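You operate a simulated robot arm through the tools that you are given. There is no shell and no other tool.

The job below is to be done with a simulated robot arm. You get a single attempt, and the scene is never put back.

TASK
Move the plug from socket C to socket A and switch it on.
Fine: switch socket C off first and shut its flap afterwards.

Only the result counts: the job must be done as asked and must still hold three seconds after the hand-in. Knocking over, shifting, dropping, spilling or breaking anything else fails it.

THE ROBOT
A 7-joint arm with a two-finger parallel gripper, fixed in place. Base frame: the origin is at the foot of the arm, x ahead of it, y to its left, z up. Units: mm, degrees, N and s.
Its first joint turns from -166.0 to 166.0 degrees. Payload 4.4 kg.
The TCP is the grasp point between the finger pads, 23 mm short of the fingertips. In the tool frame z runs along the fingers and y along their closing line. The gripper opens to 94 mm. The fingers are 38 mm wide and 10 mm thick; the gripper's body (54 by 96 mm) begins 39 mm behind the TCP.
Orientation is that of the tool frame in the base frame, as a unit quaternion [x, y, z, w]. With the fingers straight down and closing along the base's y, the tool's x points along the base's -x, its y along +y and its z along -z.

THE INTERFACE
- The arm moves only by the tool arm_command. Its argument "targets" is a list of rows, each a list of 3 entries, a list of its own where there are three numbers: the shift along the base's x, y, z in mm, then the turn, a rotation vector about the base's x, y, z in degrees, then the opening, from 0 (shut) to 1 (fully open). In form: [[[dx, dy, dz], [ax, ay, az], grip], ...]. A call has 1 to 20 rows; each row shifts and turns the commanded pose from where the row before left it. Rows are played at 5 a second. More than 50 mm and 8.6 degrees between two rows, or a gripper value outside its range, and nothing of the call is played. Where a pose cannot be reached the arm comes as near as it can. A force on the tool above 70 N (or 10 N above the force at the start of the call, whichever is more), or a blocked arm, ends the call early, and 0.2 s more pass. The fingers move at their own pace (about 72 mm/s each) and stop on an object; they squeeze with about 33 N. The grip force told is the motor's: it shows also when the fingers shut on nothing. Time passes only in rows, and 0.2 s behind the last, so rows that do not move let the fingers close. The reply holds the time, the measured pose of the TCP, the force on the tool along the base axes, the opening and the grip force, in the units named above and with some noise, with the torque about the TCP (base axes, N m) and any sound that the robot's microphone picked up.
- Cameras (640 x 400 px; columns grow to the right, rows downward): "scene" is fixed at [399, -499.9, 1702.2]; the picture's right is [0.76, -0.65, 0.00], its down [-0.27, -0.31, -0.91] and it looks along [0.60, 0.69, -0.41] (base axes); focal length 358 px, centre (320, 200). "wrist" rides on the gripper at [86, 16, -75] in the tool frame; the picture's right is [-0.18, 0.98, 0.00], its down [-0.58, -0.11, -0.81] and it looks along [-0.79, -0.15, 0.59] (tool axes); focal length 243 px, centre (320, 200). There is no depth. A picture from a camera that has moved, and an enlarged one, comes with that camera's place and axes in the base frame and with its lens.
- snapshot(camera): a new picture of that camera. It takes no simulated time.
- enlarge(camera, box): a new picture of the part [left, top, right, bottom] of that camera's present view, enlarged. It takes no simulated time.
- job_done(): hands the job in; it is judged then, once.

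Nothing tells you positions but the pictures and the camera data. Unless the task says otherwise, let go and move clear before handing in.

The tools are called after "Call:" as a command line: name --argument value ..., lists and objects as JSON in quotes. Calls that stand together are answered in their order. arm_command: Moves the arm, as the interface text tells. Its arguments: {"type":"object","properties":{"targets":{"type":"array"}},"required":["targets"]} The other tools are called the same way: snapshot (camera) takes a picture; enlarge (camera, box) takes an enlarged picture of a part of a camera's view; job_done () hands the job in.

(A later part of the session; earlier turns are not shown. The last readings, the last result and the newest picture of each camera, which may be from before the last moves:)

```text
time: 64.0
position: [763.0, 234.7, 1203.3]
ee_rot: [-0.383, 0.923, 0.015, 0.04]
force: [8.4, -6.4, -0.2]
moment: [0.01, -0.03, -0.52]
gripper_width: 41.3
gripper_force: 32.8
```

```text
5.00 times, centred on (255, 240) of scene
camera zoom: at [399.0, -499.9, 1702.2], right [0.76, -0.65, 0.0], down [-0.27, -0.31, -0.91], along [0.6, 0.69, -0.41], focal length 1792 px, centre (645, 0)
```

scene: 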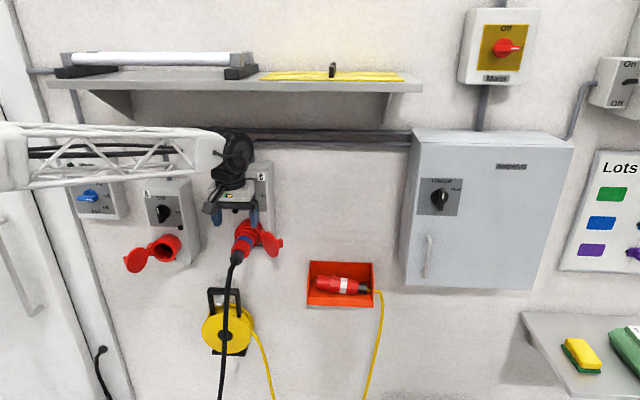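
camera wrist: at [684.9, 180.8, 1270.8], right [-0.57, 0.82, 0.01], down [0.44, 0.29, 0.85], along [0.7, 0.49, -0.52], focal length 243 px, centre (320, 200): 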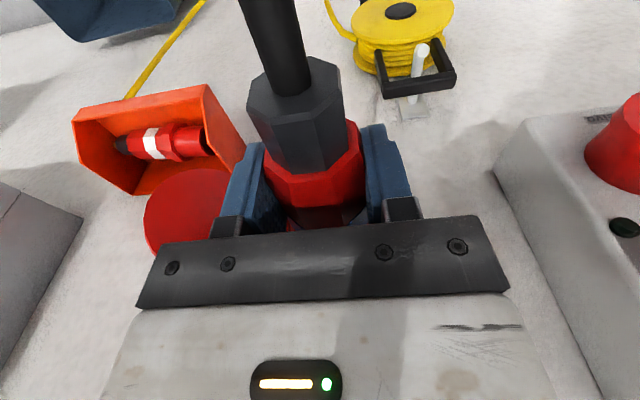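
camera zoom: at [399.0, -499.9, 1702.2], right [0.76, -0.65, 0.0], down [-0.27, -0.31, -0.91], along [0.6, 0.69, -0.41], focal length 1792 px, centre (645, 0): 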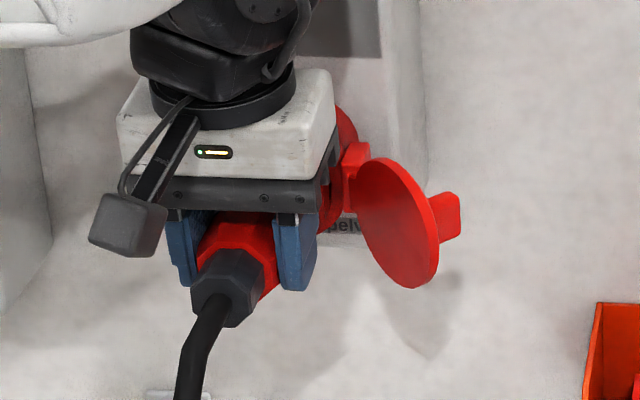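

Plug gripped (41 mm). Now I pull it straight out along -n, carefully.

Call:
arm_command --targets '[[[-2.1, -2.1, 0], [0, 0, 0], 0.0], [[-2.8, -2.8, 0], [0, 0, 0], 0.0], [[-2.8, -2.8, 0], [0, 0, 0], 0.0], [[-2.8, -2.8, 0], [0, 0, 0], 0.0], [[0, 0, 0], [0, 0, 0], 0.0]]'

Call:
enlarge --camera "scene" --box '[210, 200, 300, 280]'

Call:
snapshot --camera "wrist"

```text
time: 65.2
position: [750.9, 222.8, 1204.9]
ee_rot: [-0.383, 0.923, 0.016, 0.04]
force: [-0.1, 0.0, 0.5]
moment: [-0.08, 0.08, -0.03]
gripper_width: 40.8
gripper_force: 32.5
```

```text
5.00 times, centred on (255, 240) of scene
camera zoom: at [399.0, -499.9, 1702.2], right [0.76, -0.65, 0.0], down [-0.27, -0.31, -0.91], along [0.6, 0.69, -0.41], focal length 1792 px, centre (645, 0)
```

zoom: 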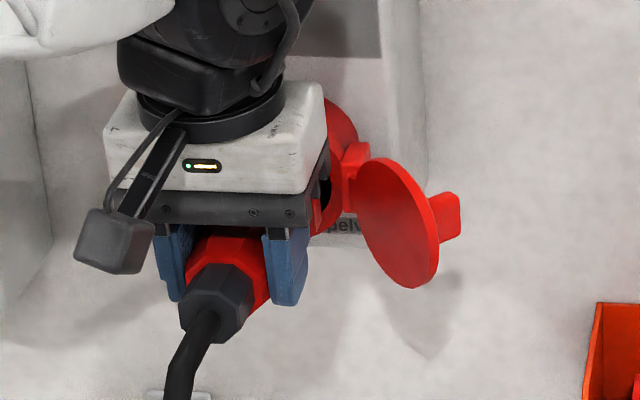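

```text
taken
camera wrist: at [673.5, 170.8, 1271.7], right [-0.57, 0.82, 0.01], down [0.44, 0.29, 0.85], along [0.7, 0.49, -0.52], focal length 243 px, centre (320, 200)
```

wrist: 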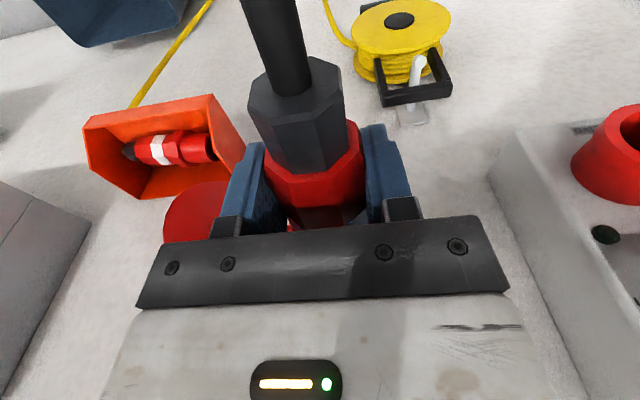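

The plug comes freely with almost no force. I'll withdraw it completely.

Call:
arm_command --targets '[[[-5, -5, 0], [0, 0, 0], 0.0], [[-7, -7, 0], [0, 0, 0], 0.0], [[-7, -7, 0], [0, 0, 0], 0.0], [[-7, -7, 0], [0, 0, 0], 0.0], [[-7, -7, 0], [0, 0, 0], 0.0], [[-7, -7, 0], [0, 0, 0], 0.0], [[-7, -7, 0], [0, 0, 0], 0.0], [[-7, -7, 0], [0, 0, 0], 0.0], [[0, 0, 0], [0, 0, 0], 0.0]]'

Call:
snapshot --camera "scene"

Call:
snapshot --camera "wrist"

Call:
enlarge --camera "scene" --box '[200, 190, 300, 290]'

```text
time: 67.2
position: [696.3, 170.0, 1204.0]
ee_rot: [-0.383, 0.923, 0.015, 0.04]
force: [0.2, 0.3, -0.1]
moment: [-0.1, 0.07, -0.01]
gripper_width: 40.7
gripper_force: 32.7
```

```text
taken
```

scene: 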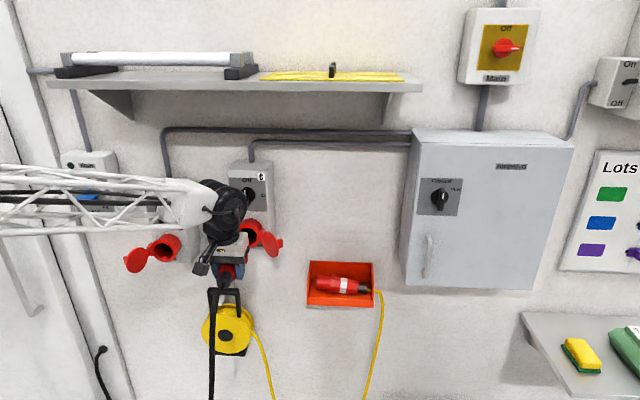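

```text
taken
camera wrist: at [619.5, 117.0, 1270.8], right [-0.57, 0.82, 0.01], down [0.44, 0.29, 0.85], along [0.7, 0.49, -0.52], focal length 243 px, centre (320, 200)
```

wrist: 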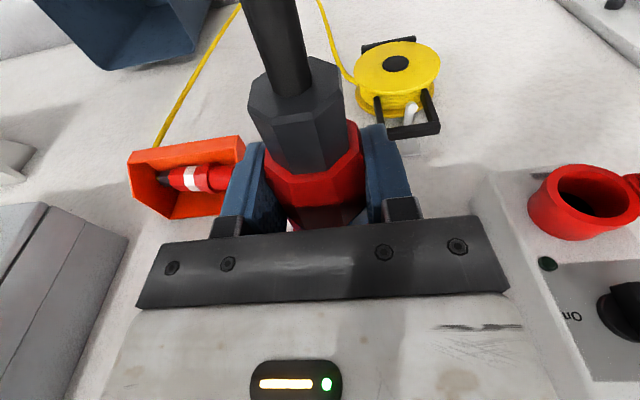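

```text
4.00 times, centred on (250, 240) of scene
camera zoom: at [399.0, -499.9, 1702.2], right [0.76, -0.65, 0.0], down [-0.27, -0.31, -0.91], along [0.6, 0.69, -0.41], focal length 1434 px, centre (600, 40)
```

zoom: 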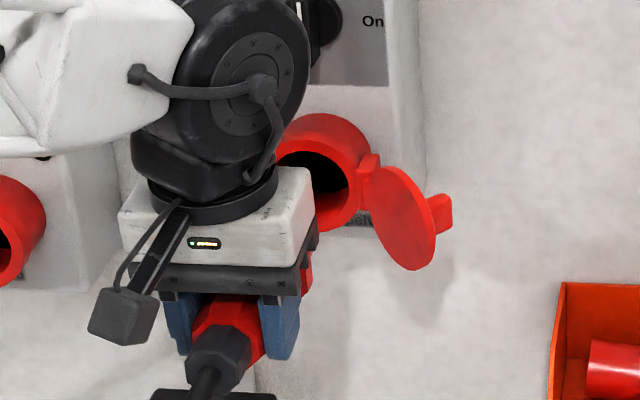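

The plug is fully out. Now I translate by exactly the measured offset (Δp=-250, Δz=-60) to line up with socket A.

Call:
arm_command --targets '[[[-22.1, 22.1, -7.5], [0, 0, 0], 0.0], [[-22.1, 22.1, -7.5], [0, 0, 0], 0.0], [[-22.1, 22.1, -7.5], [0, 0, 0], 0.0], [[-22.1, 22.1, -7.5], [0, 0, 0], 0.0], [[-22.1, 22.1, -7.5], [0, 0, 0], 0.0], [[-22.1, 22.1, -7.5], [0, 0, 0], 0.0], [[-22.1, 22.1, -7.5], [0, 0, 0], 0.0], [[-22.1, 22.1, -7.5], [0, 0, 0], 0.0], [[0, 0, 0], [0, 0, 0], 0.0], [[0, 0, 0], [0, 0, 0], 0.0]]'

Call:
snapshot --camera "scene"

Call:
snapshot --camera "wrist"

Call:
enlarge --camera "scene" --box '[110, 190, 220, 300]'

```text
time: 69.4
position: [520.0, 346.3, 1144.6]
ee_rot: [-0.383, 0.923, 0.015, 0.041]
force: [-0.2, -0.7, -0.1]
moment: [-0.1, 0.1, 0.0]
gripper_width: 41.0
gripper_force: 33.0
```

```text
taken
```

scene: 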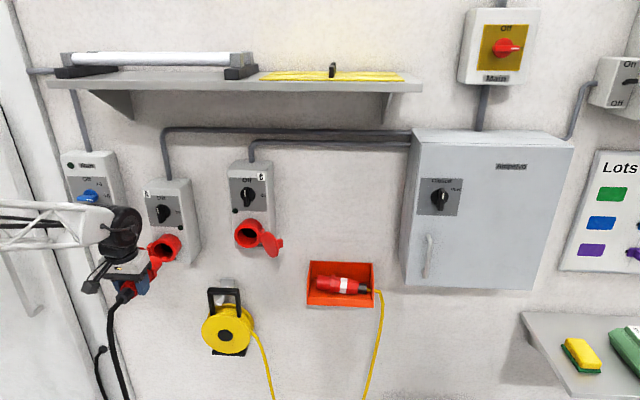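

```text
taken
camera wrist: at [443.4, 293.2, 1211.2], right [-0.57, 0.82, 0.01], down [0.44, 0.29, 0.85], along [0.7, 0.49, -0.52], focal length 243 px, centre (320, 200)
```

wrist: 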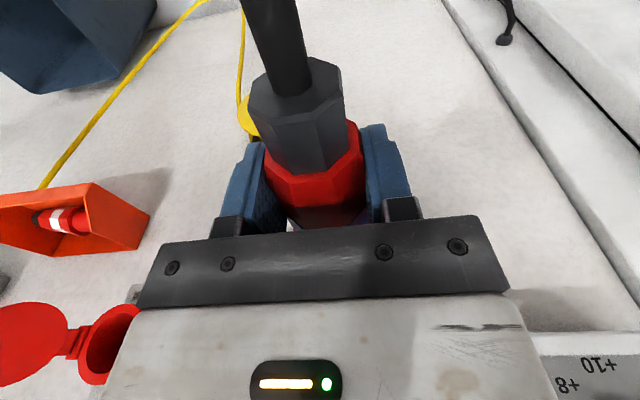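

```text
3.64 times, centred on (165, 245) of scene
camera zoom: at [399.0, -499.9, 1702.2], right [0.76, -0.65, 0.0], down [-0.27, -0.31, -0.91], along [0.6, 0.69, -0.41], focal length 1304 px, centre (884, 36)
```

zoom: 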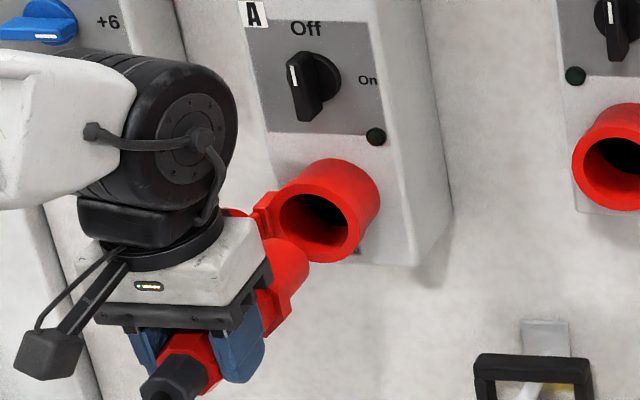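

Lined up in front of socket A. I'm advancing part of the way, then checking alignment before entry.

Call:
arm_command --targets '[[[7, 7, 0], [0, 0, 0], 0.0], [[7, 7, 0], [0, 0, 0], 0.0], [[7, 7, 0], [0, 0, 0], 0.0], [[5, 5, 0], [0, 0, 0], 0.0], [[0, 0, 0], [0, 0, 0], 0.0]]'

Call:
enlarge --camera "scene" --box '[130, 200, 210, 280]'

Call:
snapshot --camera "wrist"

```text
time: 70.6
position: [547.6, 373.3, 1143.5]
ee_rot: [-0.383, 0.923, 0.015, 0.039]
force: [-1.7, -0.8, -0.8]
moment: [-0.09, 0.06, -0.01]
gripper_width: 40.8
gripper_force: 33.1
```

```text
5.00 times, centred on (170, 240) of scene
camera zoom: at [399.0, -499.9, 1702.2], right [0.76, -0.65, 0.0], down [-0.27, -0.31, -0.91], along [0.6, 0.69, -0.41], focal length 1792 px, centre (1070, 0)
```

zoom: 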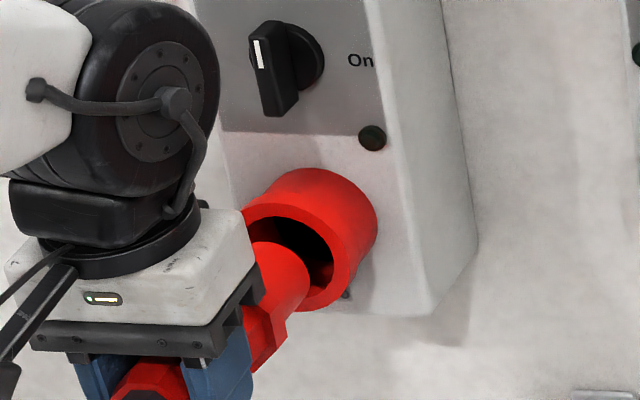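

```text
taken
camera wrist: at [468.8, 320.0, 1210.8], right [-0.57, 0.82, 0.01], down [0.44, 0.29, 0.85], along [0.7, 0.49, -0.52], focal length 243 px, centre (320, 200)
```

wrist: 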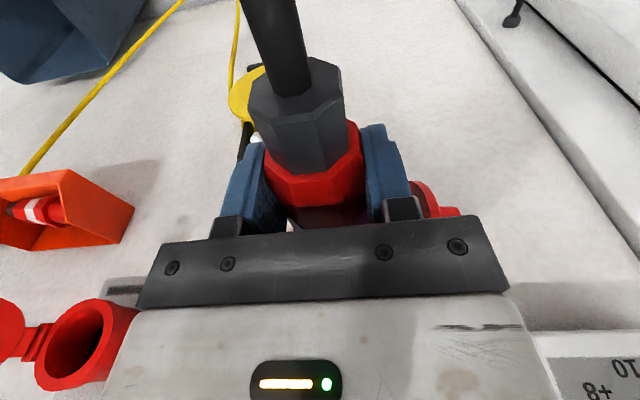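

Call:
arm_command --targets '[[[2.5, 2.5, 0], [0, 0, 0], 0.0], [[2.5, 2.5, 0], [0, 0, 0], 0.0], [[2.5, 2.5, 0], [0, 0, 0], 0.0], [[2.5, 2.5, 0], [0, 0, 0], 0.0], [[0, 0, 0], [0, 0, 0], 0.0]]'

Call:
enlarge --camera "scene" --box '[130, 200, 210, 280]'

```text
time: 71.8
position: [556.8, 382.4, 1144.7]
ee_rot: [-0.383, 0.923, 0.016, 0.04]
force: [-1.0, 0.7, -0.5]
moment: [-0.07, 0.05, -0.01]
gripper_width: 40.8
gripper_force: 33.0
```

```text
5.00 times, centred on (170, 240) of scene
camera zoom: at [399.0, -499.9, 1702.2], right [0.76, -0.65, 0.0], down [-0.27, -0.31, -0.91], along [0.6, 0.69, -0.41], focal length 1792 px, centre (1070, 0)
```

zoom: 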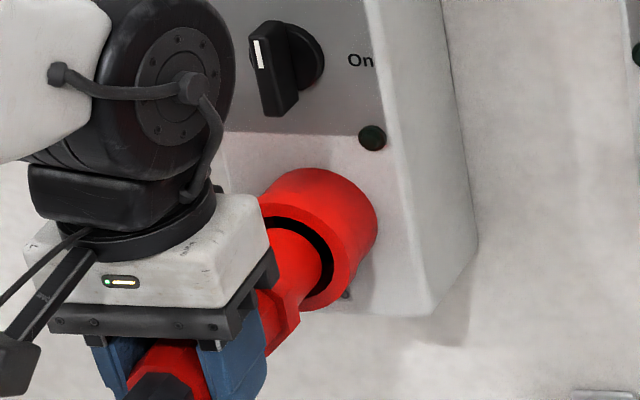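

The nose is entering the bore with an even gap around it. Continuing in small steps.

Call:
arm_command --targets '[[[2.5, 2.5, 0], [0, 0, 0], 0.0], [[2.5, 2.5, 0], [0, 0, 0], 0.0], [[2.5, 2.5, 0], [0, 0, 0], 0.0], [[2.5, 2.5, 0], [0, 0, 0], 0.0], [[0, 0, 0], [0, 0, 0], 0.0]]'

Call:
enlarge --camera "scene" --box '[130, 200, 210, 280]'

```text
time: 73.0
position: [567.2, 392.5, 1144.6]
ee_rot: [-0.383, 0.923, 0.015, 0.04]
force: [-1.0, -0.5, -0.3]
moment: [-0.1, 0.06, 0.02]
gripper_width: 40.7
gripper_force: 32.8
```

```text
5.00 times, centred on (170, 240) of scene
camera zoom: at [399.0, -499.9, 1702.2], right [0.76, -0.65, 0.0], down [-0.27, -0.31, -0.91], along [0.6, 0.69, -0.41], focal length 1792 px, centre (1070, 0)
```

zoom: 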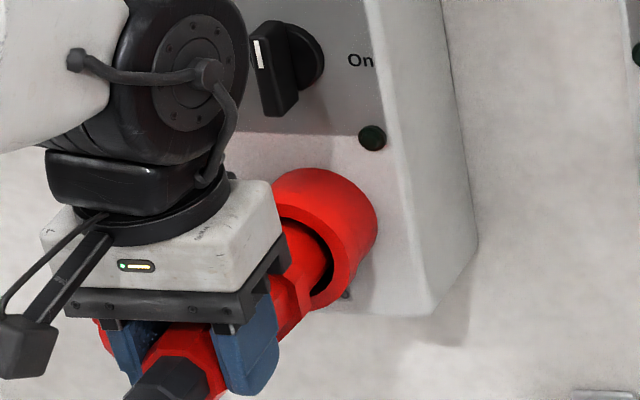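

Call:
arm_command --targets '[[[2.5, 2.5, 0], [0, 0, 0], 0.0], [[2.5, 2.5, 0], [0, 0, 0], 0.0], [[2.5, 2.5, 0], [0, 0, 0], 0.0], [[2.5, 2.5, 0], [0, 0, 0], 0.0], [[2.5, 2.5, 0], [0, 0, 0], 0.0], [[2.5, 2.5, 0], [0, 0, 0], 0.0], [[2.1, 2.1, 0], [0, 0, 0], 0.0], [[0, 0, 0], [0, 0, 0], 0.0]]'

Call:
enlarge --camera "scene" --box '[130, 200, 210, 280]'

Call:
snapshot --camera "wrist"

```text
time: 74.8
position: [583.9, 409.6, 1143.1]
ee_rot: [-0.384, 0.923, 0.016, 0.038]
force: [-7.3, -7.5, 0.3]
moment: [-0.11, 0.13, -0.02]
gripper_width: 40.9
gripper_force: 33.2
```

```text
5.00 times, centred on (170, 240) of scene
camera zoom: at [399.0, -499.9, 1702.2], right [0.76, -0.65, 0.0], down [-0.27, -0.31, -0.91], along [0.6, 0.69, -0.41], focal length 1792 px, centre (1070, 0)
```

zoom: 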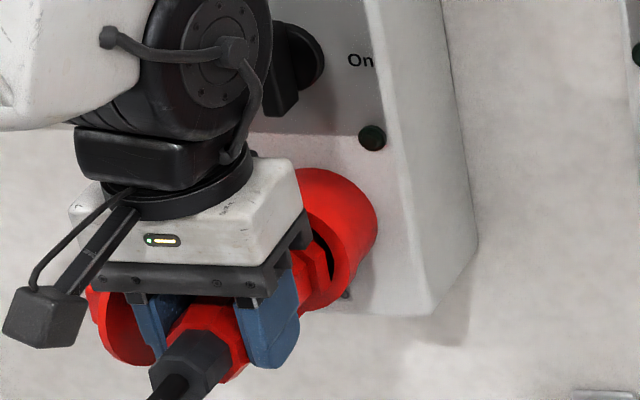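

```text
taken
camera wrist: at [506.1, 356.8, 1210.8], right [-0.57, 0.82, 0.01], down [0.44, 0.29, 0.85], along [0.7, 0.49, -0.52], focal length 243 px, centre (320, 200)
```

wrist: 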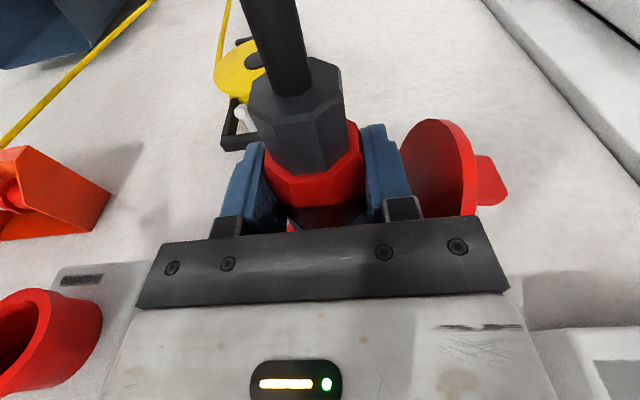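

The resistance is beginning (10 N); C's seated position corresponds to 3 mm more. Pushing home.

Call:
arm_command --targets '[[[1, 1, 0], [0, 0, 0], 0.0], [[1, 1, 0], [0, 0, 0], 0.0], [[0.7, 0.7, 0], [0, 0, 0], 0.0], [[0, 0, 0], [0, 0, 0], 0.0]]'

Call:
enlarge --camera "scene" --box '[130, 200, 210, 280]'

```text
time: 75.8
position: [587.3, 412.2, 1143.6]
ee_rot: [-0.383, 0.923, 0.016, 0.04]
force: [-13.6, 1.1, -2.5]
moment: [-0.14, 0.2, 0.66]
gripper_width: 41.1
gripper_force: 33.0
```

```text
5.00 times, centred on (170, 240) of scene
camera zoom: at [399.0, -499.9, 1702.2], right [0.76, -0.65, 0.0], down [-0.27, -0.31, -0.91], along [0.6, 0.69, -0.41], focal length 1792 px, centre (1070, 0)
```

zoom: 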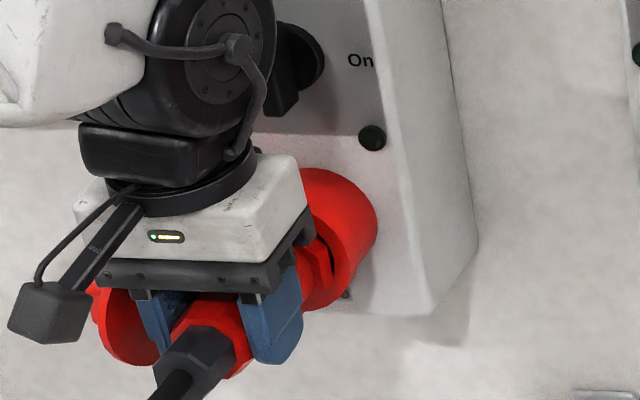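

Call:
arm_command --targets '[[[1, 1, 0], [0, 0, 0], 0.0], [[1, 1, 0], [0, 0, 0], 0.0], [[0, 0, 0], [0, 0, 0], 0.0]]'

```text
time: 76.6
position: [589.0, 414.5, 1144.6]
ee_rot: [-0.382, 0.923, 0.015, 0.039]
force: [-19.9, -16.8, -2.4]
moment: [-0.4, 0.42, 0.08]
gripper_width: 41.4
gripper_force: 32.7
```

The plug stopped moving and the fingers began to slide forward on it, so it's seated. I'll release gently and lift off.

Call:
arm_command --targets '[[[0, 0, 0], [0, 0, 0], 0.7], [[0, 0, 0], [0, 0, 0], 0.7], [[0, 0, 15], [0, 0, 0], 0.7], [[0, 0, 25], [0, 0, 0], 0.7], [[-5, -5, 30], [0, 0, 0], 0.7], [[-20, -20, 20], [0, 0, 0], 0.85], [[-20, -20, 0], [0, 0, 0], 0.85], [[0, 0, 0], [0, 0, 0], 0.85]]'

Call:
snapshot --camera "wrist"

Call:
snapshot --camera "scene"

Call:
enlarge --camera "wrist" --box '[220, 60, 440, 240]'

```text
time: 78.4
position: [542.5, 370.6, 1236.8]
ee_rot: [-0.383, 0.923, 0.015, 0.04]
force: [0.3, -0.6, 0.2]
moment: [-0.01, 0.02, -0.03]
gripper_width: 79.8
gripper_force: 0.1
```

```text
taken
camera wrist: at [465.1, 317.1, 1302.9], right [-0.57, 0.82, 0.01], down [0.44, 0.29, 0.85], along [0.7, 0.49, -0.52], focal length 243 px, centre (320, 200)
```

wrist: 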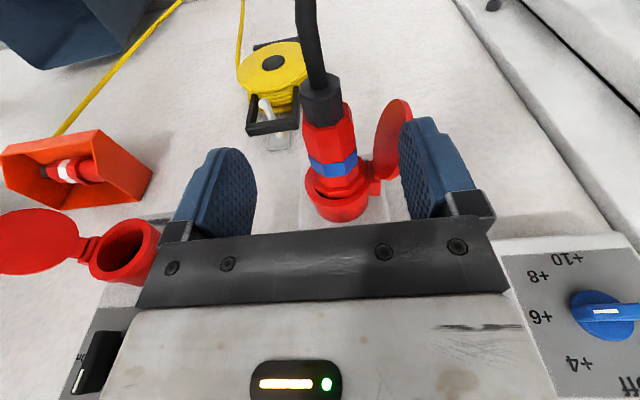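

```text
taken
```

scene: 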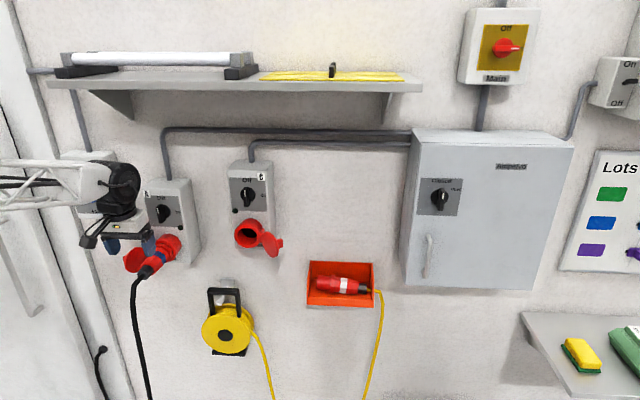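

```text
2.22 times, centred on (330, 150) of wrist
camera zoom: at [465.1, 317.1, 1302.9], right [-0.57, 0.82, 0.01], down [0.44, 0.29, 0.85], along [0.7, 0.49, -0.52], focal length 539 px, centre (298, 311)
```

zoom: 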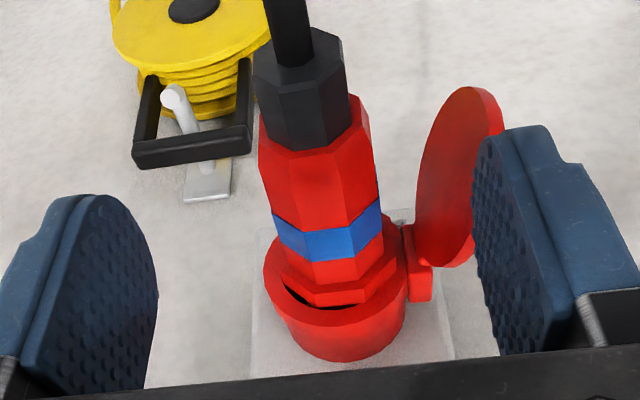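

The plug is seated in A at the same depth as it was in C, and the flap stays clear. Next is A's switch: centre p≈123, z≈1252, bar vertical. I'll approach with closed fingers to the left of the bar's top end.

Call:
arm_command --targets '[[[2.9, 9.5, 14.6], [4.95, -4.95, 0], 0], [[2.9, 9.5, 14.6], [4.95, -4.95, 0], 0], [[2.9, 9.5, 14.6], [4.95, -4.95, 0], 0], [[2.9, 9.5, 14.6], [4.95, -4.95, 0], 0], [[2.9, 9.5, 14.6], [4.95, -4.95, 0], 0], [[0, 0, 0], [0, 0, 0], 0], [[28, 28, 0], [0, 0, 0], 0], [[28, 28, 0], [0, 0, 0], 0], [[0, 0, 0], [0, 0, 0], 0]]'

Call:
snapshot --camera "wrist"

Call:
snapshot --camera "scene"

```text
time: 80.4
position: [612.7, 473.2, 1307.2]
ee_rot: [-0.36, 0.868, 0.13, 0.315]
force: [-0.3, -0.4, 0.9]
moment: [0.01, -0.04, 0.01]
gripper_width: 0.0
gripper_force: 33.1
```

```text
taken
camera wrist: at [520.4, 404.3, 1309.4], right [-0.59, 0.8, 0.12], down [0.03, -0.13, 0.99], along [0.8, 0.59, 0.05], focal length 243 px, centre (320, 200)
```

wrist: 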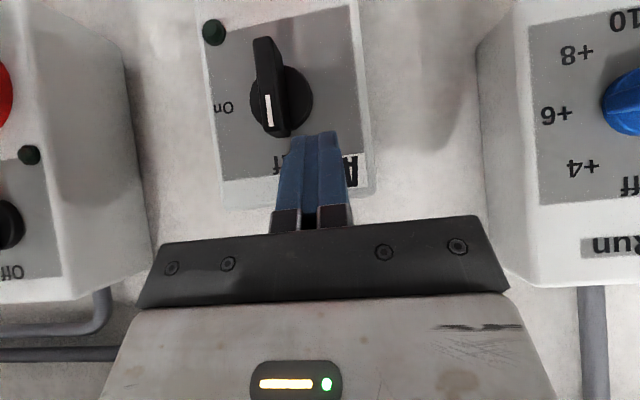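

```text
taken
```

scene: 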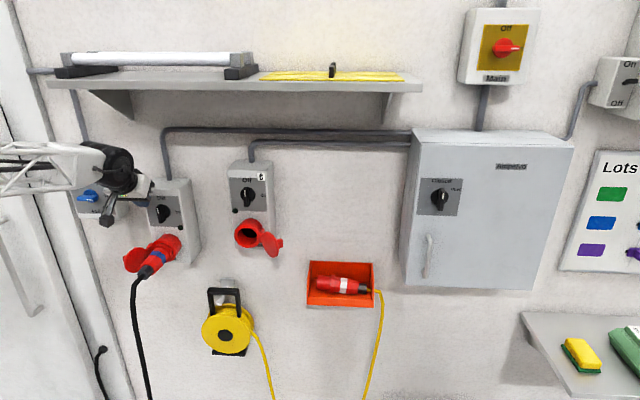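

Call:
arm_command --targets '[[[5.1, 5.1, -8], [0, 0, 0], 0], [[0, 0, -8.5], [0, 0, 0], 0], [[6.7, -6.7, 0], [0, 0, 0], 0], [[3.4, -3.4, 0.5], [0, 0, 0], 0], [[3.5, -3.5, -0.5], [0, 0, 0], 0], [[0, 0, 0], [0, 0, 0], 0]]'

Call:
snapshot --camera "wrist"

```text
time: 81.8
position: [631.9, 463.7, 1291.4]
ee_rot: [-0.36, 0.868, 0.129, 0.315]
force: [-0.2, 0.2, 2.0]
moment: [0.0, 0.0, 0.01]
gripper_width: 0.0
gripper_force: 32.7
```

```text
taken
camera wrist: at [539.2, 396.0, 1292.1], right [-0.59, 0.8, 0.12], down [0.03, -0.13, 0.99], along [0.8, 0.59, 0.05], focal length 243 px, centre (320, 200)
```

wrist: 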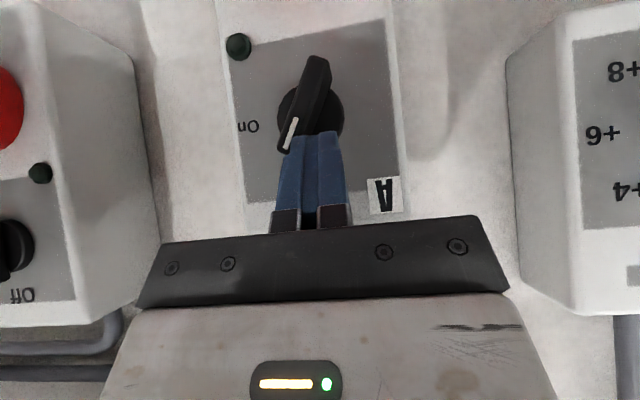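

The knob is turning towards On. Continuing along the arc.

Call:
arm_command --targets '[[[3.2, -3.2, -1.8], [0, 0, 0], 0], [[2.8, -2.8, -3], [0, 0, 0], 0], [[2.1, -2.1, -3.8], [0, 0, 0], 0], [[1.3, -1.3, -4.5], [0, 0, 0], 0], [[0, 0, -1], [0, 0, 0], 0]]'

Call:
snapshot --camera "wrist"

```text
time: 83.0
position: [640.8, 455.4, 1278.6]
ee_rot: [-0.36, 0.868, 0.129, 0.317]
force: [-5.7, 0.1, 13.0]
moment: [0.18, 0.08, 0.04]
gripper_width: 0.0
gripper_force: 33.3
```

```text
taken
camera wrist: at [548.6, 386.9, 1279.8], right [-0.6, 0.8, 0.12], down [0.02, -0.13, 0.99], along [0.8, 0.59, 0.06], focal length 243 px, centre (320, 200)
```

wrist: 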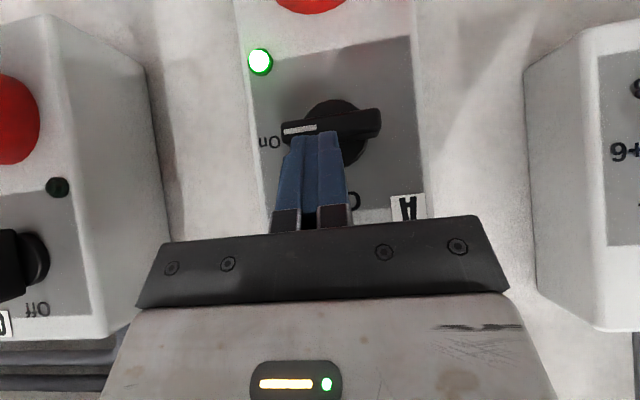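

Lamp A is lit and the pointer is at On. One gentle nudge more, then I'll retreat upward and check.

Call:
arm_command --targets '[[[0, 0, -1.2], [0, 0, 0], 0], [[0, 0, 0], [0, 0, 0], 0], [[0, 0, 10], [0, 0, 0], 0], [[-20, -20, 15], [0, 0, 0], 0], [[-30, -30, 10], [0, 0, 0], 0.3], [[-30, -30, 0], [0, 0, 0], 0.5], [[0, 0, 0], [0, 0, 0], 0.85]]'

Call:
snapshot --camera "wrist"

Call:
enlarge --camera "scene" --box '[110, 170, 290, 290]'

```text
time: 84.6
position: [561.4, 374.0, 1310.8]
ee_rot: [-0.36, 0.868, 0.129, 0.316]
force: [0.1, -1.0, 0.1]
moment: [0.0, 0.0, -0.03]
gripper_width: 80.0
gripper_force: 0.1
```

```text
taken
camera wrist: at [467.7, 306.0, 1313.7], right [-0.59, 0.8, 0.12], down [0.03, -0.13, 0.99], along [0.8, 0.59, 0.05], focal length 243 px, centre (320, 200)
```

wrist: 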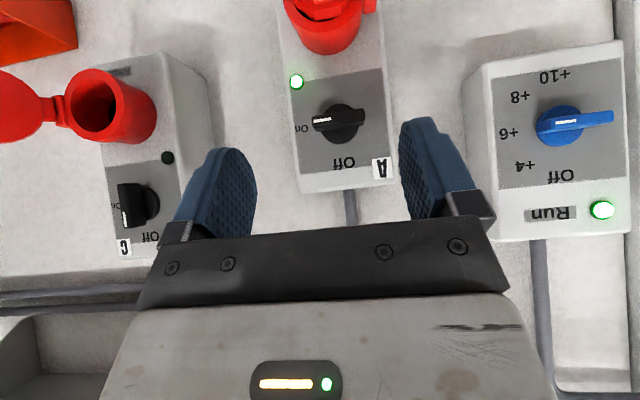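

```text
3.33 times, centred on (200, 230) of scene
camera zoom: at [399.0, -499.9, 1702.2], right [0.76, -0.65, 0.0], down [-0.27, -0.31, -0.91], along [0.6, 0.69, -0.41], focal length 1195 px, centre (720, 100)
```

zoom: 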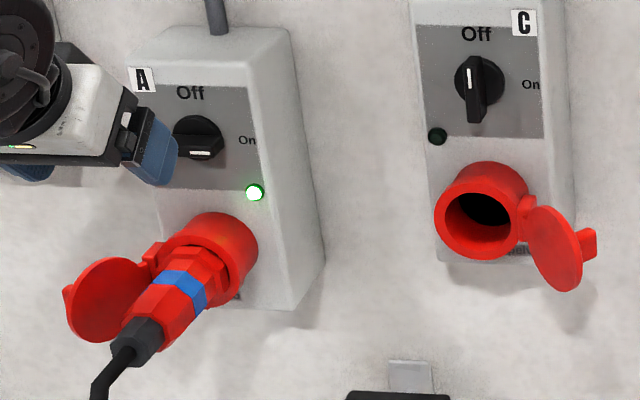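

A is On and Run is powered again. Now C's flap: I'll bring closed fingers to the right of C and behind the open flap, and sweep it left so it swings shut.

Call:
arm_command --targets '[[[32.9, -32.9, -2.5], [0, 0, 0], 0], [[32.9, -32.9, -2.5], [0, 0, 0], 0], [[32.9, -32.9, -2.5], [0, 0, 0], 0], [[32.9, -32.9, -2.5], [0, 0, 0], 0], [[32.9, -32.9, -2.5], [0, 0, 0], 0], [[32.9, -32.9, -2.5], [0, 0, 0], 0], [[32.9, -32.9, -2.5], [0, 0, 0], 0], [[32.9, -32.9, -2.5], [0, 0, 0], 0], [[0, 0, 0], [0, 0, 0], 0]]'

Call:
snapshot --camera "wrist"

Call:
snapshot --camera "scene"

```text
time: 86.6
position: [826.4, 112.2, 1290.0]
ee_rot: [-0.36, 0.868, 0.13, 0.316]
force: [-1.1, 0.6, 0.1]
moment: [-0.01, -0.01, -0.01]
gripper_width: 0.3
gripper_force: 32.5
```

```text
taken
camera wrist: at [733.1, 42.8, 1291.7], right [-0.59, 0.8, 0.12], down [0.03, -0.13, 0.99], along [0.8, 0.59, 0.05], focal length 243 px, centre (320, 200)
```

wrist: 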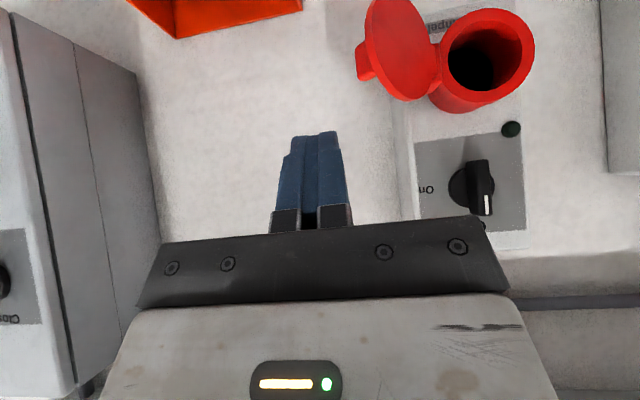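

```text
taken
```

scene: 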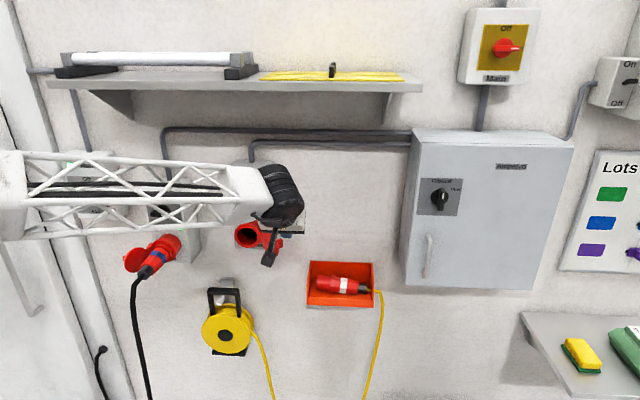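

Call:
arm_command --targets '[[[29.3, 22.3, 0], [0, 0, 0], 0], [[0, 0, -37], [0, 0, 0], 0], [[0, 0, -38], [0, 0, 0], 0], [[0, 0, 0], [0, 0, 0], 0]]'

Call:
snapshot --camera "wrist"

Call:
enlarge --camera "scene" --box '[210, 180, 330, 290]'

```text
time: 87.6
position: [854.8, 136.9, 1215.7]
ee_rot: [-0.361, 0.868, 0.129, 0.316]
force: [0.1, -0.2, 0.1]
moment: [-0.03, 0.0, 0.01]
gripper_width: 0.0
gripper_force: 32.7
```

```text
taken
camera wrist: at [761.9, 66.9, 1218.0], right [-0.59, 0.8, 0.12], down [0.03, -0.13, 0.99], along [0.8, 0.59, 0.05], focal length 243 px, centre (320, 200)
```

wrist: 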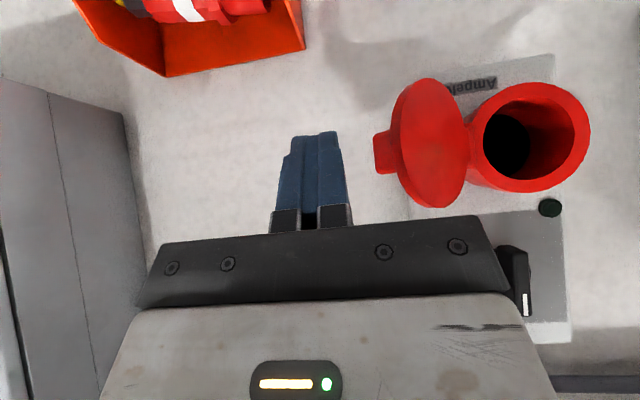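

```text
3.64 times, centred on (270, 235) of scene
camera zoom: at [399.0, -499.9, 1702.2], right [0.76, -0.65, 0.0], down [-0.27, -0.31, -0.91], along [0.6, 0.69, -0.41], focal length 1304 px, centre (502, 73)
```

zoom: 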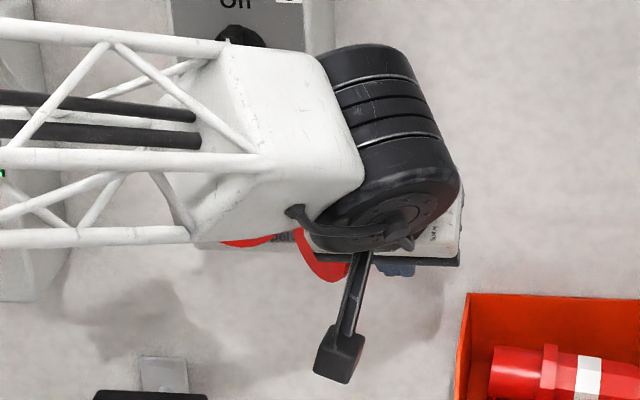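

The finger is beside the flap's free edge. Sweeping left now.

Call:
arm_command --targets '[[[3.5, 3.5, 0], [0, 0, 0], 0], [[-6, 6, 0], [0, 0, 0], 0], [[-6, 6, 0], [0, 0, 0], 0], [[-6, 6, 0], [0, 0, 0], 0], [[-6, 6, 0], [0, 0, 0], 0], [[-6, 6, 0], [0, 0, 0], 0], [[-6, 6, 0], [0, 0, 0], 0], [[0, 0, 0], [0, 0, 0], 0]]'

Call:
snapshot --camera "wrist"

```text
time: 88.9
position: [834.2, 157.8, 1215.9]
ee_rot: [-0.357, 0.87, 0.127, 0.317]
force: [7.6, -37.3, 0.5]
moment: [-0.22, -0.04, -0.72]
gripper_width: 0.1
gripper_force: 33.5
stopped in row 6: the force on the tool passed its limit at 83 N (the readings are from after the stop); the commanded pose is now the measured one
```

```text
taken
camera wrist: at [739.8, 89.7, 1217.9], right [-0.59, 0.8, 0.11], down [0.02, -0.12, 0.99], along [0.81, 0.59, 0.06], focal length 243 px, centre (320, 200)
```

wrist: 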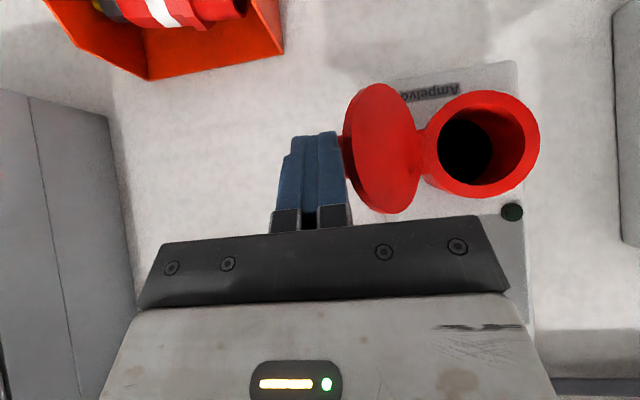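

The tip was fouling the fin. I'll back off, raise the tip above the fin and place it deeper behind the flap, then push out and left along its arc.

Call:
arm_command --targets '[[[14, -14, 0], [0, 0, 0], 0], [[0, 0, 19], [0, 0, 0], 0], [[0, 0, 19], [0, 0, 0], 0], [[14, 14, 0], [0, 0, 0], 0], [[14, 14, 0], [0, 0, 0], 0], [[0, 0, 0], [0, 0, 0], 0]]'

Call:
snapshot --camera "wrist"

Call:
enlarge --camera "wrist" --box '[250, 40, 490, 220]'

```text
time: 90.3
position: [874.6, 175.2, 1253.3]
ee_rot: [-0.358, 0.869, 0.127, 0.317]
force: [-0.1, -0.2, 0.2]
moment: [-0.03, 0.01, 0.01]
gripper_width: 0.0
gripper_force: 32.8
```

```text
taken
camera wrist: at [781.9, 106.5, 1255.5], right [-0.59, 0.8, 0.11], down [0.02, -0.12, 0.99], along [0.81, 0.59, 0.05], focal length 243 px, centre (320, 200)
```

wrist: 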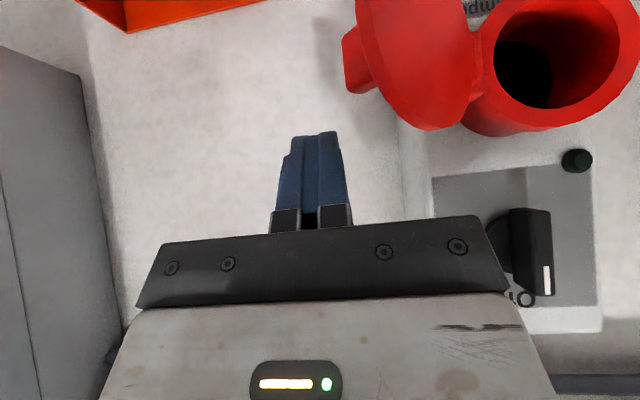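

```text
2.22 times, centred on (370, 130) of wrist
camera zoom: at [781.9, 106.5, 1255.5], right [-0.59, 0.8, 0.11], down [0.02, -0.12, 0.99], along [0.81, 0.59, 0.05], focal length 539 px, centre (209, 356)
```

zoom: 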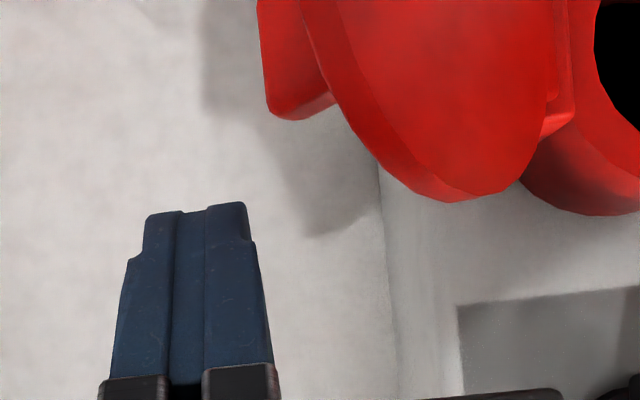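

Call:
arm_command --targets '[[[-10.3, 10.3, 0], [0, 0, 0], 0], [[-10.6, 9.2, 0], [0, 0, 0], 0], [[-7.3, 0.1, 0], [0, 0, 0], 0], [[-7.3, 0.1, 0], [0, 0, 0], 0], [[-6.8, 1.7, 0], [0, 0, 0], 0], [[-6.8, 1.7, 0], [0, 0, 0], 0], [[0, 0, 0], [0, 0, 0], 0]]'

Call:
snapshot --camera "wrist"

```text
time: 91.9
position: [826.2, 196.5, 1254.7]
ee_rot: [-0.358, 0.87, 0.126, 0.316]
force: [0.2, 0.5, -0.1]
moment: [0.01, 0.01, 0.04]
gripper_width: 0.0
gripper_force: 32.7
```

```text
taken
camera wrist: at [732.5, 128.6, 1255.4], right [-0.59, 0.8, 0.11], down [0.02, -0.12, 0.99], along [0.81, 0.59, 0.06], focal length 243 px, centre (320, 200)
```

wrist: 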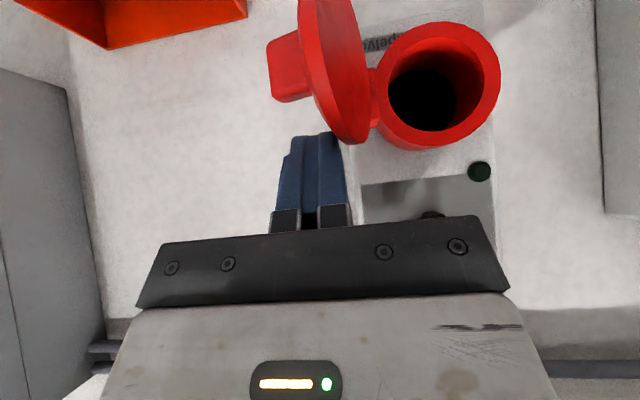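

The flap is swinging. Continuing past 90°.

Call:
arm_command --targets '[[[-6.6, 4.1, 0], [0, 0, 0], 0], [[-6.6, 4.1, 0], [0, 0, 0], 0], [[-5.1, 4.8, 0], [0, 0, 0], 0], [[-5.1, 4.8, 0], [0, 0, 0], 0], [[-3.8, 6.1, 0], [0, 0, 0], 0], [[-3.8, 6.1, 0], [0, 0, 0], 0], [[0, 0, 0], [0, 0, 0], 0]]'

Call:
snapshot --camera "wrist"

```text
time: 93.5
position: [794.6, 226.1, 1253.7]
ee_rot: [-0.358, 0.869, 0.127, 0.316]
force: [1.0, -0.4, 0.2]
moment: [-0.01, -0.01, 0.02]
gripper_width: 0.0
gripper_force: 32.7
```

```text
taken
camera wrist: at [701.0, 158.5, 1255.2], right [-0.59, 0.8, 0.11], down [0.02, -0.12, 0.99], along [0.81, 0.59, 0.05], focal length 243 px, centre (320, 200)
```

wrist: 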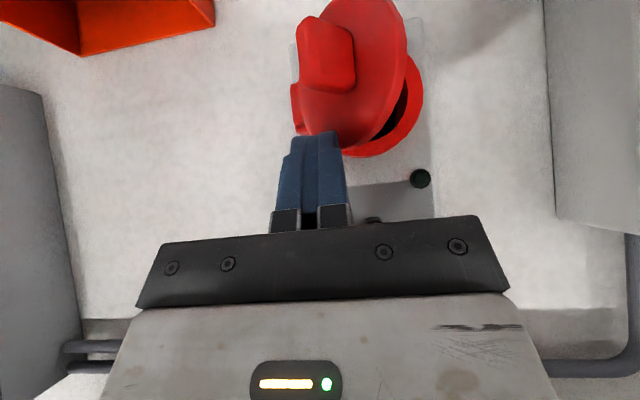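

Call:
arm_command --targets '[[[0, 0, 0], [0, 0, 0], 0], [[0, 0, 0], [0, 0, 0], 0], [[0, 0, 0], [0, 0, 0], 0]]'

Call:
enlarge --camera "wrist" --box '[240, 0, 480, 200]'

```text
time: 94.3
position: [795.3, 224.7, 1253.3]
ee_rot: [-0.358, 0.869, 0.127, 0.317]
force: [1.1, 0.0, -0.3]
moment: [-0.03, 0.0, -0.01]
gripper_width: 0.0
gripper_force: 32.5
```

```text
2.00 times, centred on (360, 100) of wrist
camera zoom: at [701.0, 158.4, 1255.3], right [-0.59, 0.8, 0.11], down [0.02, -0.12, 0.99], along [0.81, 0.59, 0.06], focal length 485 px, centre (240, 400)
```

zoom: 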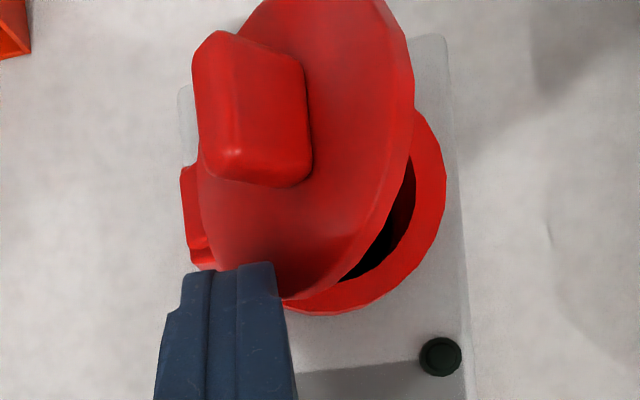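

The flap is at about 50° and isn't self-closing from here, so I'll keep pushing it round towards the socket.

Call:
arm_command --targets '[[[-5.8, 3, 0], [0, 0, 0], 0], [[-5.8, 3, 0], [0, 0, 0], 0], [[-1.8, 5.3, 0], [0, 0, 0], 0], [[-1.8, 5.3, 0], [0, 0, 0], 0], [[1.7, 6.7, 0], [0, 0, 0], 0], [[1.7, 6.7, 0], [0, 0, 0], 0], [[0, 0, 0], [0, 0, 0], 0]]'

Call:
enlarge --camera "wrist" --box '[240, 0, 480, 200]'

Call:
enlarge --camera "scene" --box '[210, 180, 330, 290]'

```text
time: 95.9
position: [782.4, 257.0, 1253.8]
ee_rot: [-0.358, 0.869, 0.127, 0.317]
force: [0.3, 0.1, 0.8]
moment: [0.02, -0.03, 0.04]
gripper_width: 0.0
gripper_force: 33.3
```

```text
2.00 times, centred on (360, 100) of wrist
camera zoom: at [689.6, 189.0, 1255.6], right [-0.59, 0.8, 0.11], down [0.02, -0.12, 0.99], along [0.81, 0.59, 0.05], focal length 485 px, centre (240, 400)
```

zoom: 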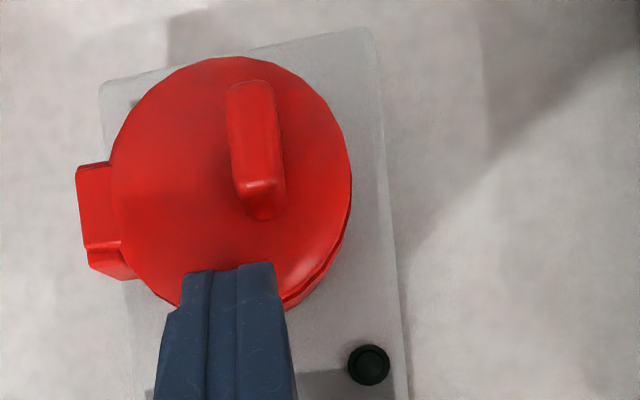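

```text
3.64 times, centred on (270, 235) of scene
camera zoom: at [399.0, -499.9, 1702.2], right [0.76, -0.65, 0.0], down [-0.27, -0.31, -0.91], along [0.6, 0.69, -0.41], focal length 1304 px, centre (502, 73)
```

zoom: 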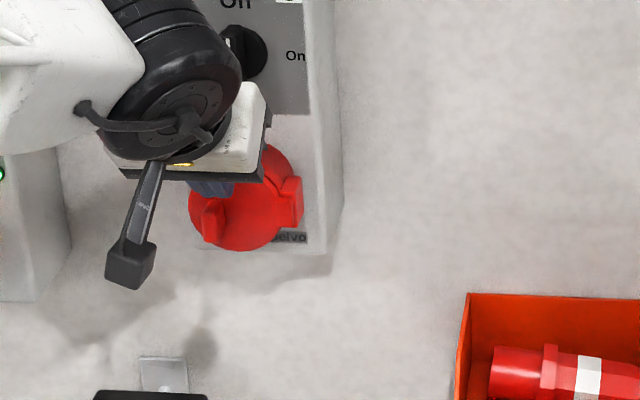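

The flap now appears shut. I'll retract and inspect everything.

Call:
arm_command --targets '[[[-10, -10, 2], [0, 0, 0], 0], [[-25, -25, 5], [0, 0, 0], 0], [[-25, -25, 5], [0, 0, 0], 0.4], [[-30, -20, 0], [0, 0, 0], 0.85], [[-20, 0, 0], [0, 0, 0], 0.85], [[0, 0, 0], [0, 0, 0], 0.85]]'

Call:
snapshot --camera "wrist"

Call:
snapshot --camera "scene"

Call:
enlarge --camera "wrist" --box '[240, 0, 440, 200]'

Call:
enlarge --camera "scene" --box '[110, 160, 300, 290]'

```text
time: 97.3
position: [672.6, 176.8, 1265.5]
ee_rot: [-0.358, 0.869, 0.127, 0.317]
force: [1.1, 1.1, 0.0]
moment: [-0.03, 0.0, -0.01]
gripper_width: 79.8
gripper_force: 0.0
```

```text
taken
camera wrist: at [578.4, 108.5, 1267.6], right [-0.59, 0.8, 0.11], down [0.02, -0.12, 0.99], along [0.81, 0.59, 0.06], focal length 243 px, centre (320, 200)
```

wrist: 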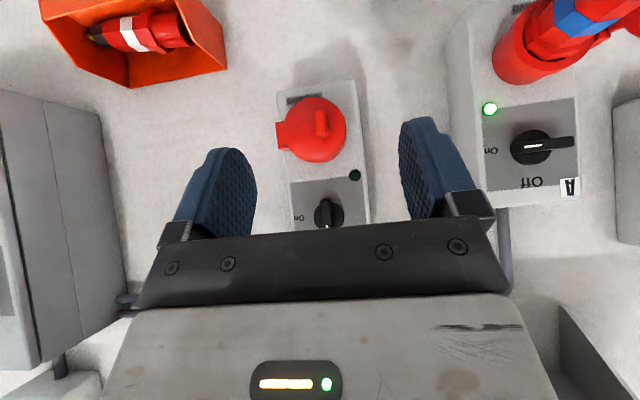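

```text
taken
```

scene: 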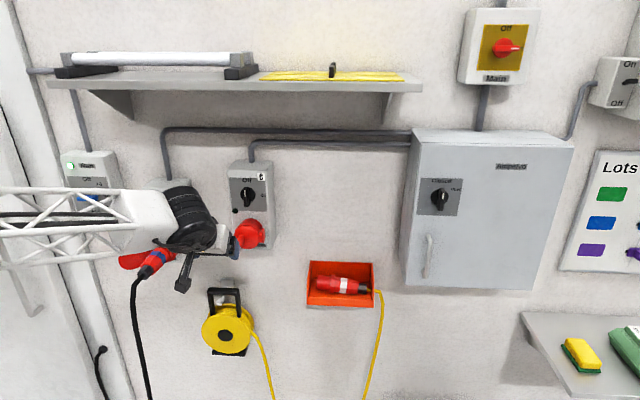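

```text
2.00 times, centred on (340, 100) of wrist
camera zoom: at [578.4, 108.5, 1267.6], right [-0.59, 0.8, 0.11], down [0.02, -0.12, 0.99], along [0.81, 0.59, 0.06], focal length 485 px, centre (280, 400)
```

zoom: 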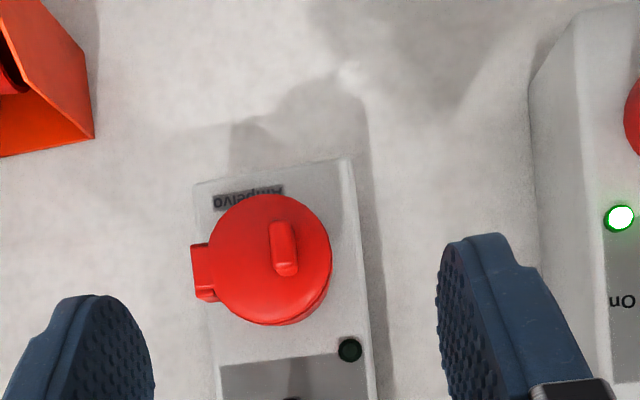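

```text
3.08 times, centred on (205, 225) of scene
camera zoom: at [399.0, -499.9, 1702.2], right [0.76, -0.65, 0.0], down [-0.27, -0.31, -0.91], along [0.6, 0.69, -0.41], focal length 1103 px, centre (674, 123)
```

zoom: 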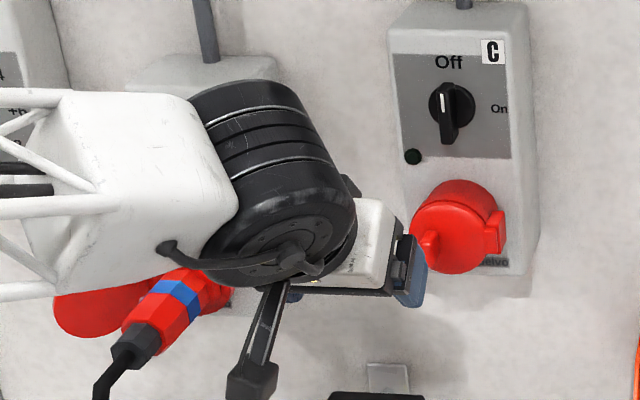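

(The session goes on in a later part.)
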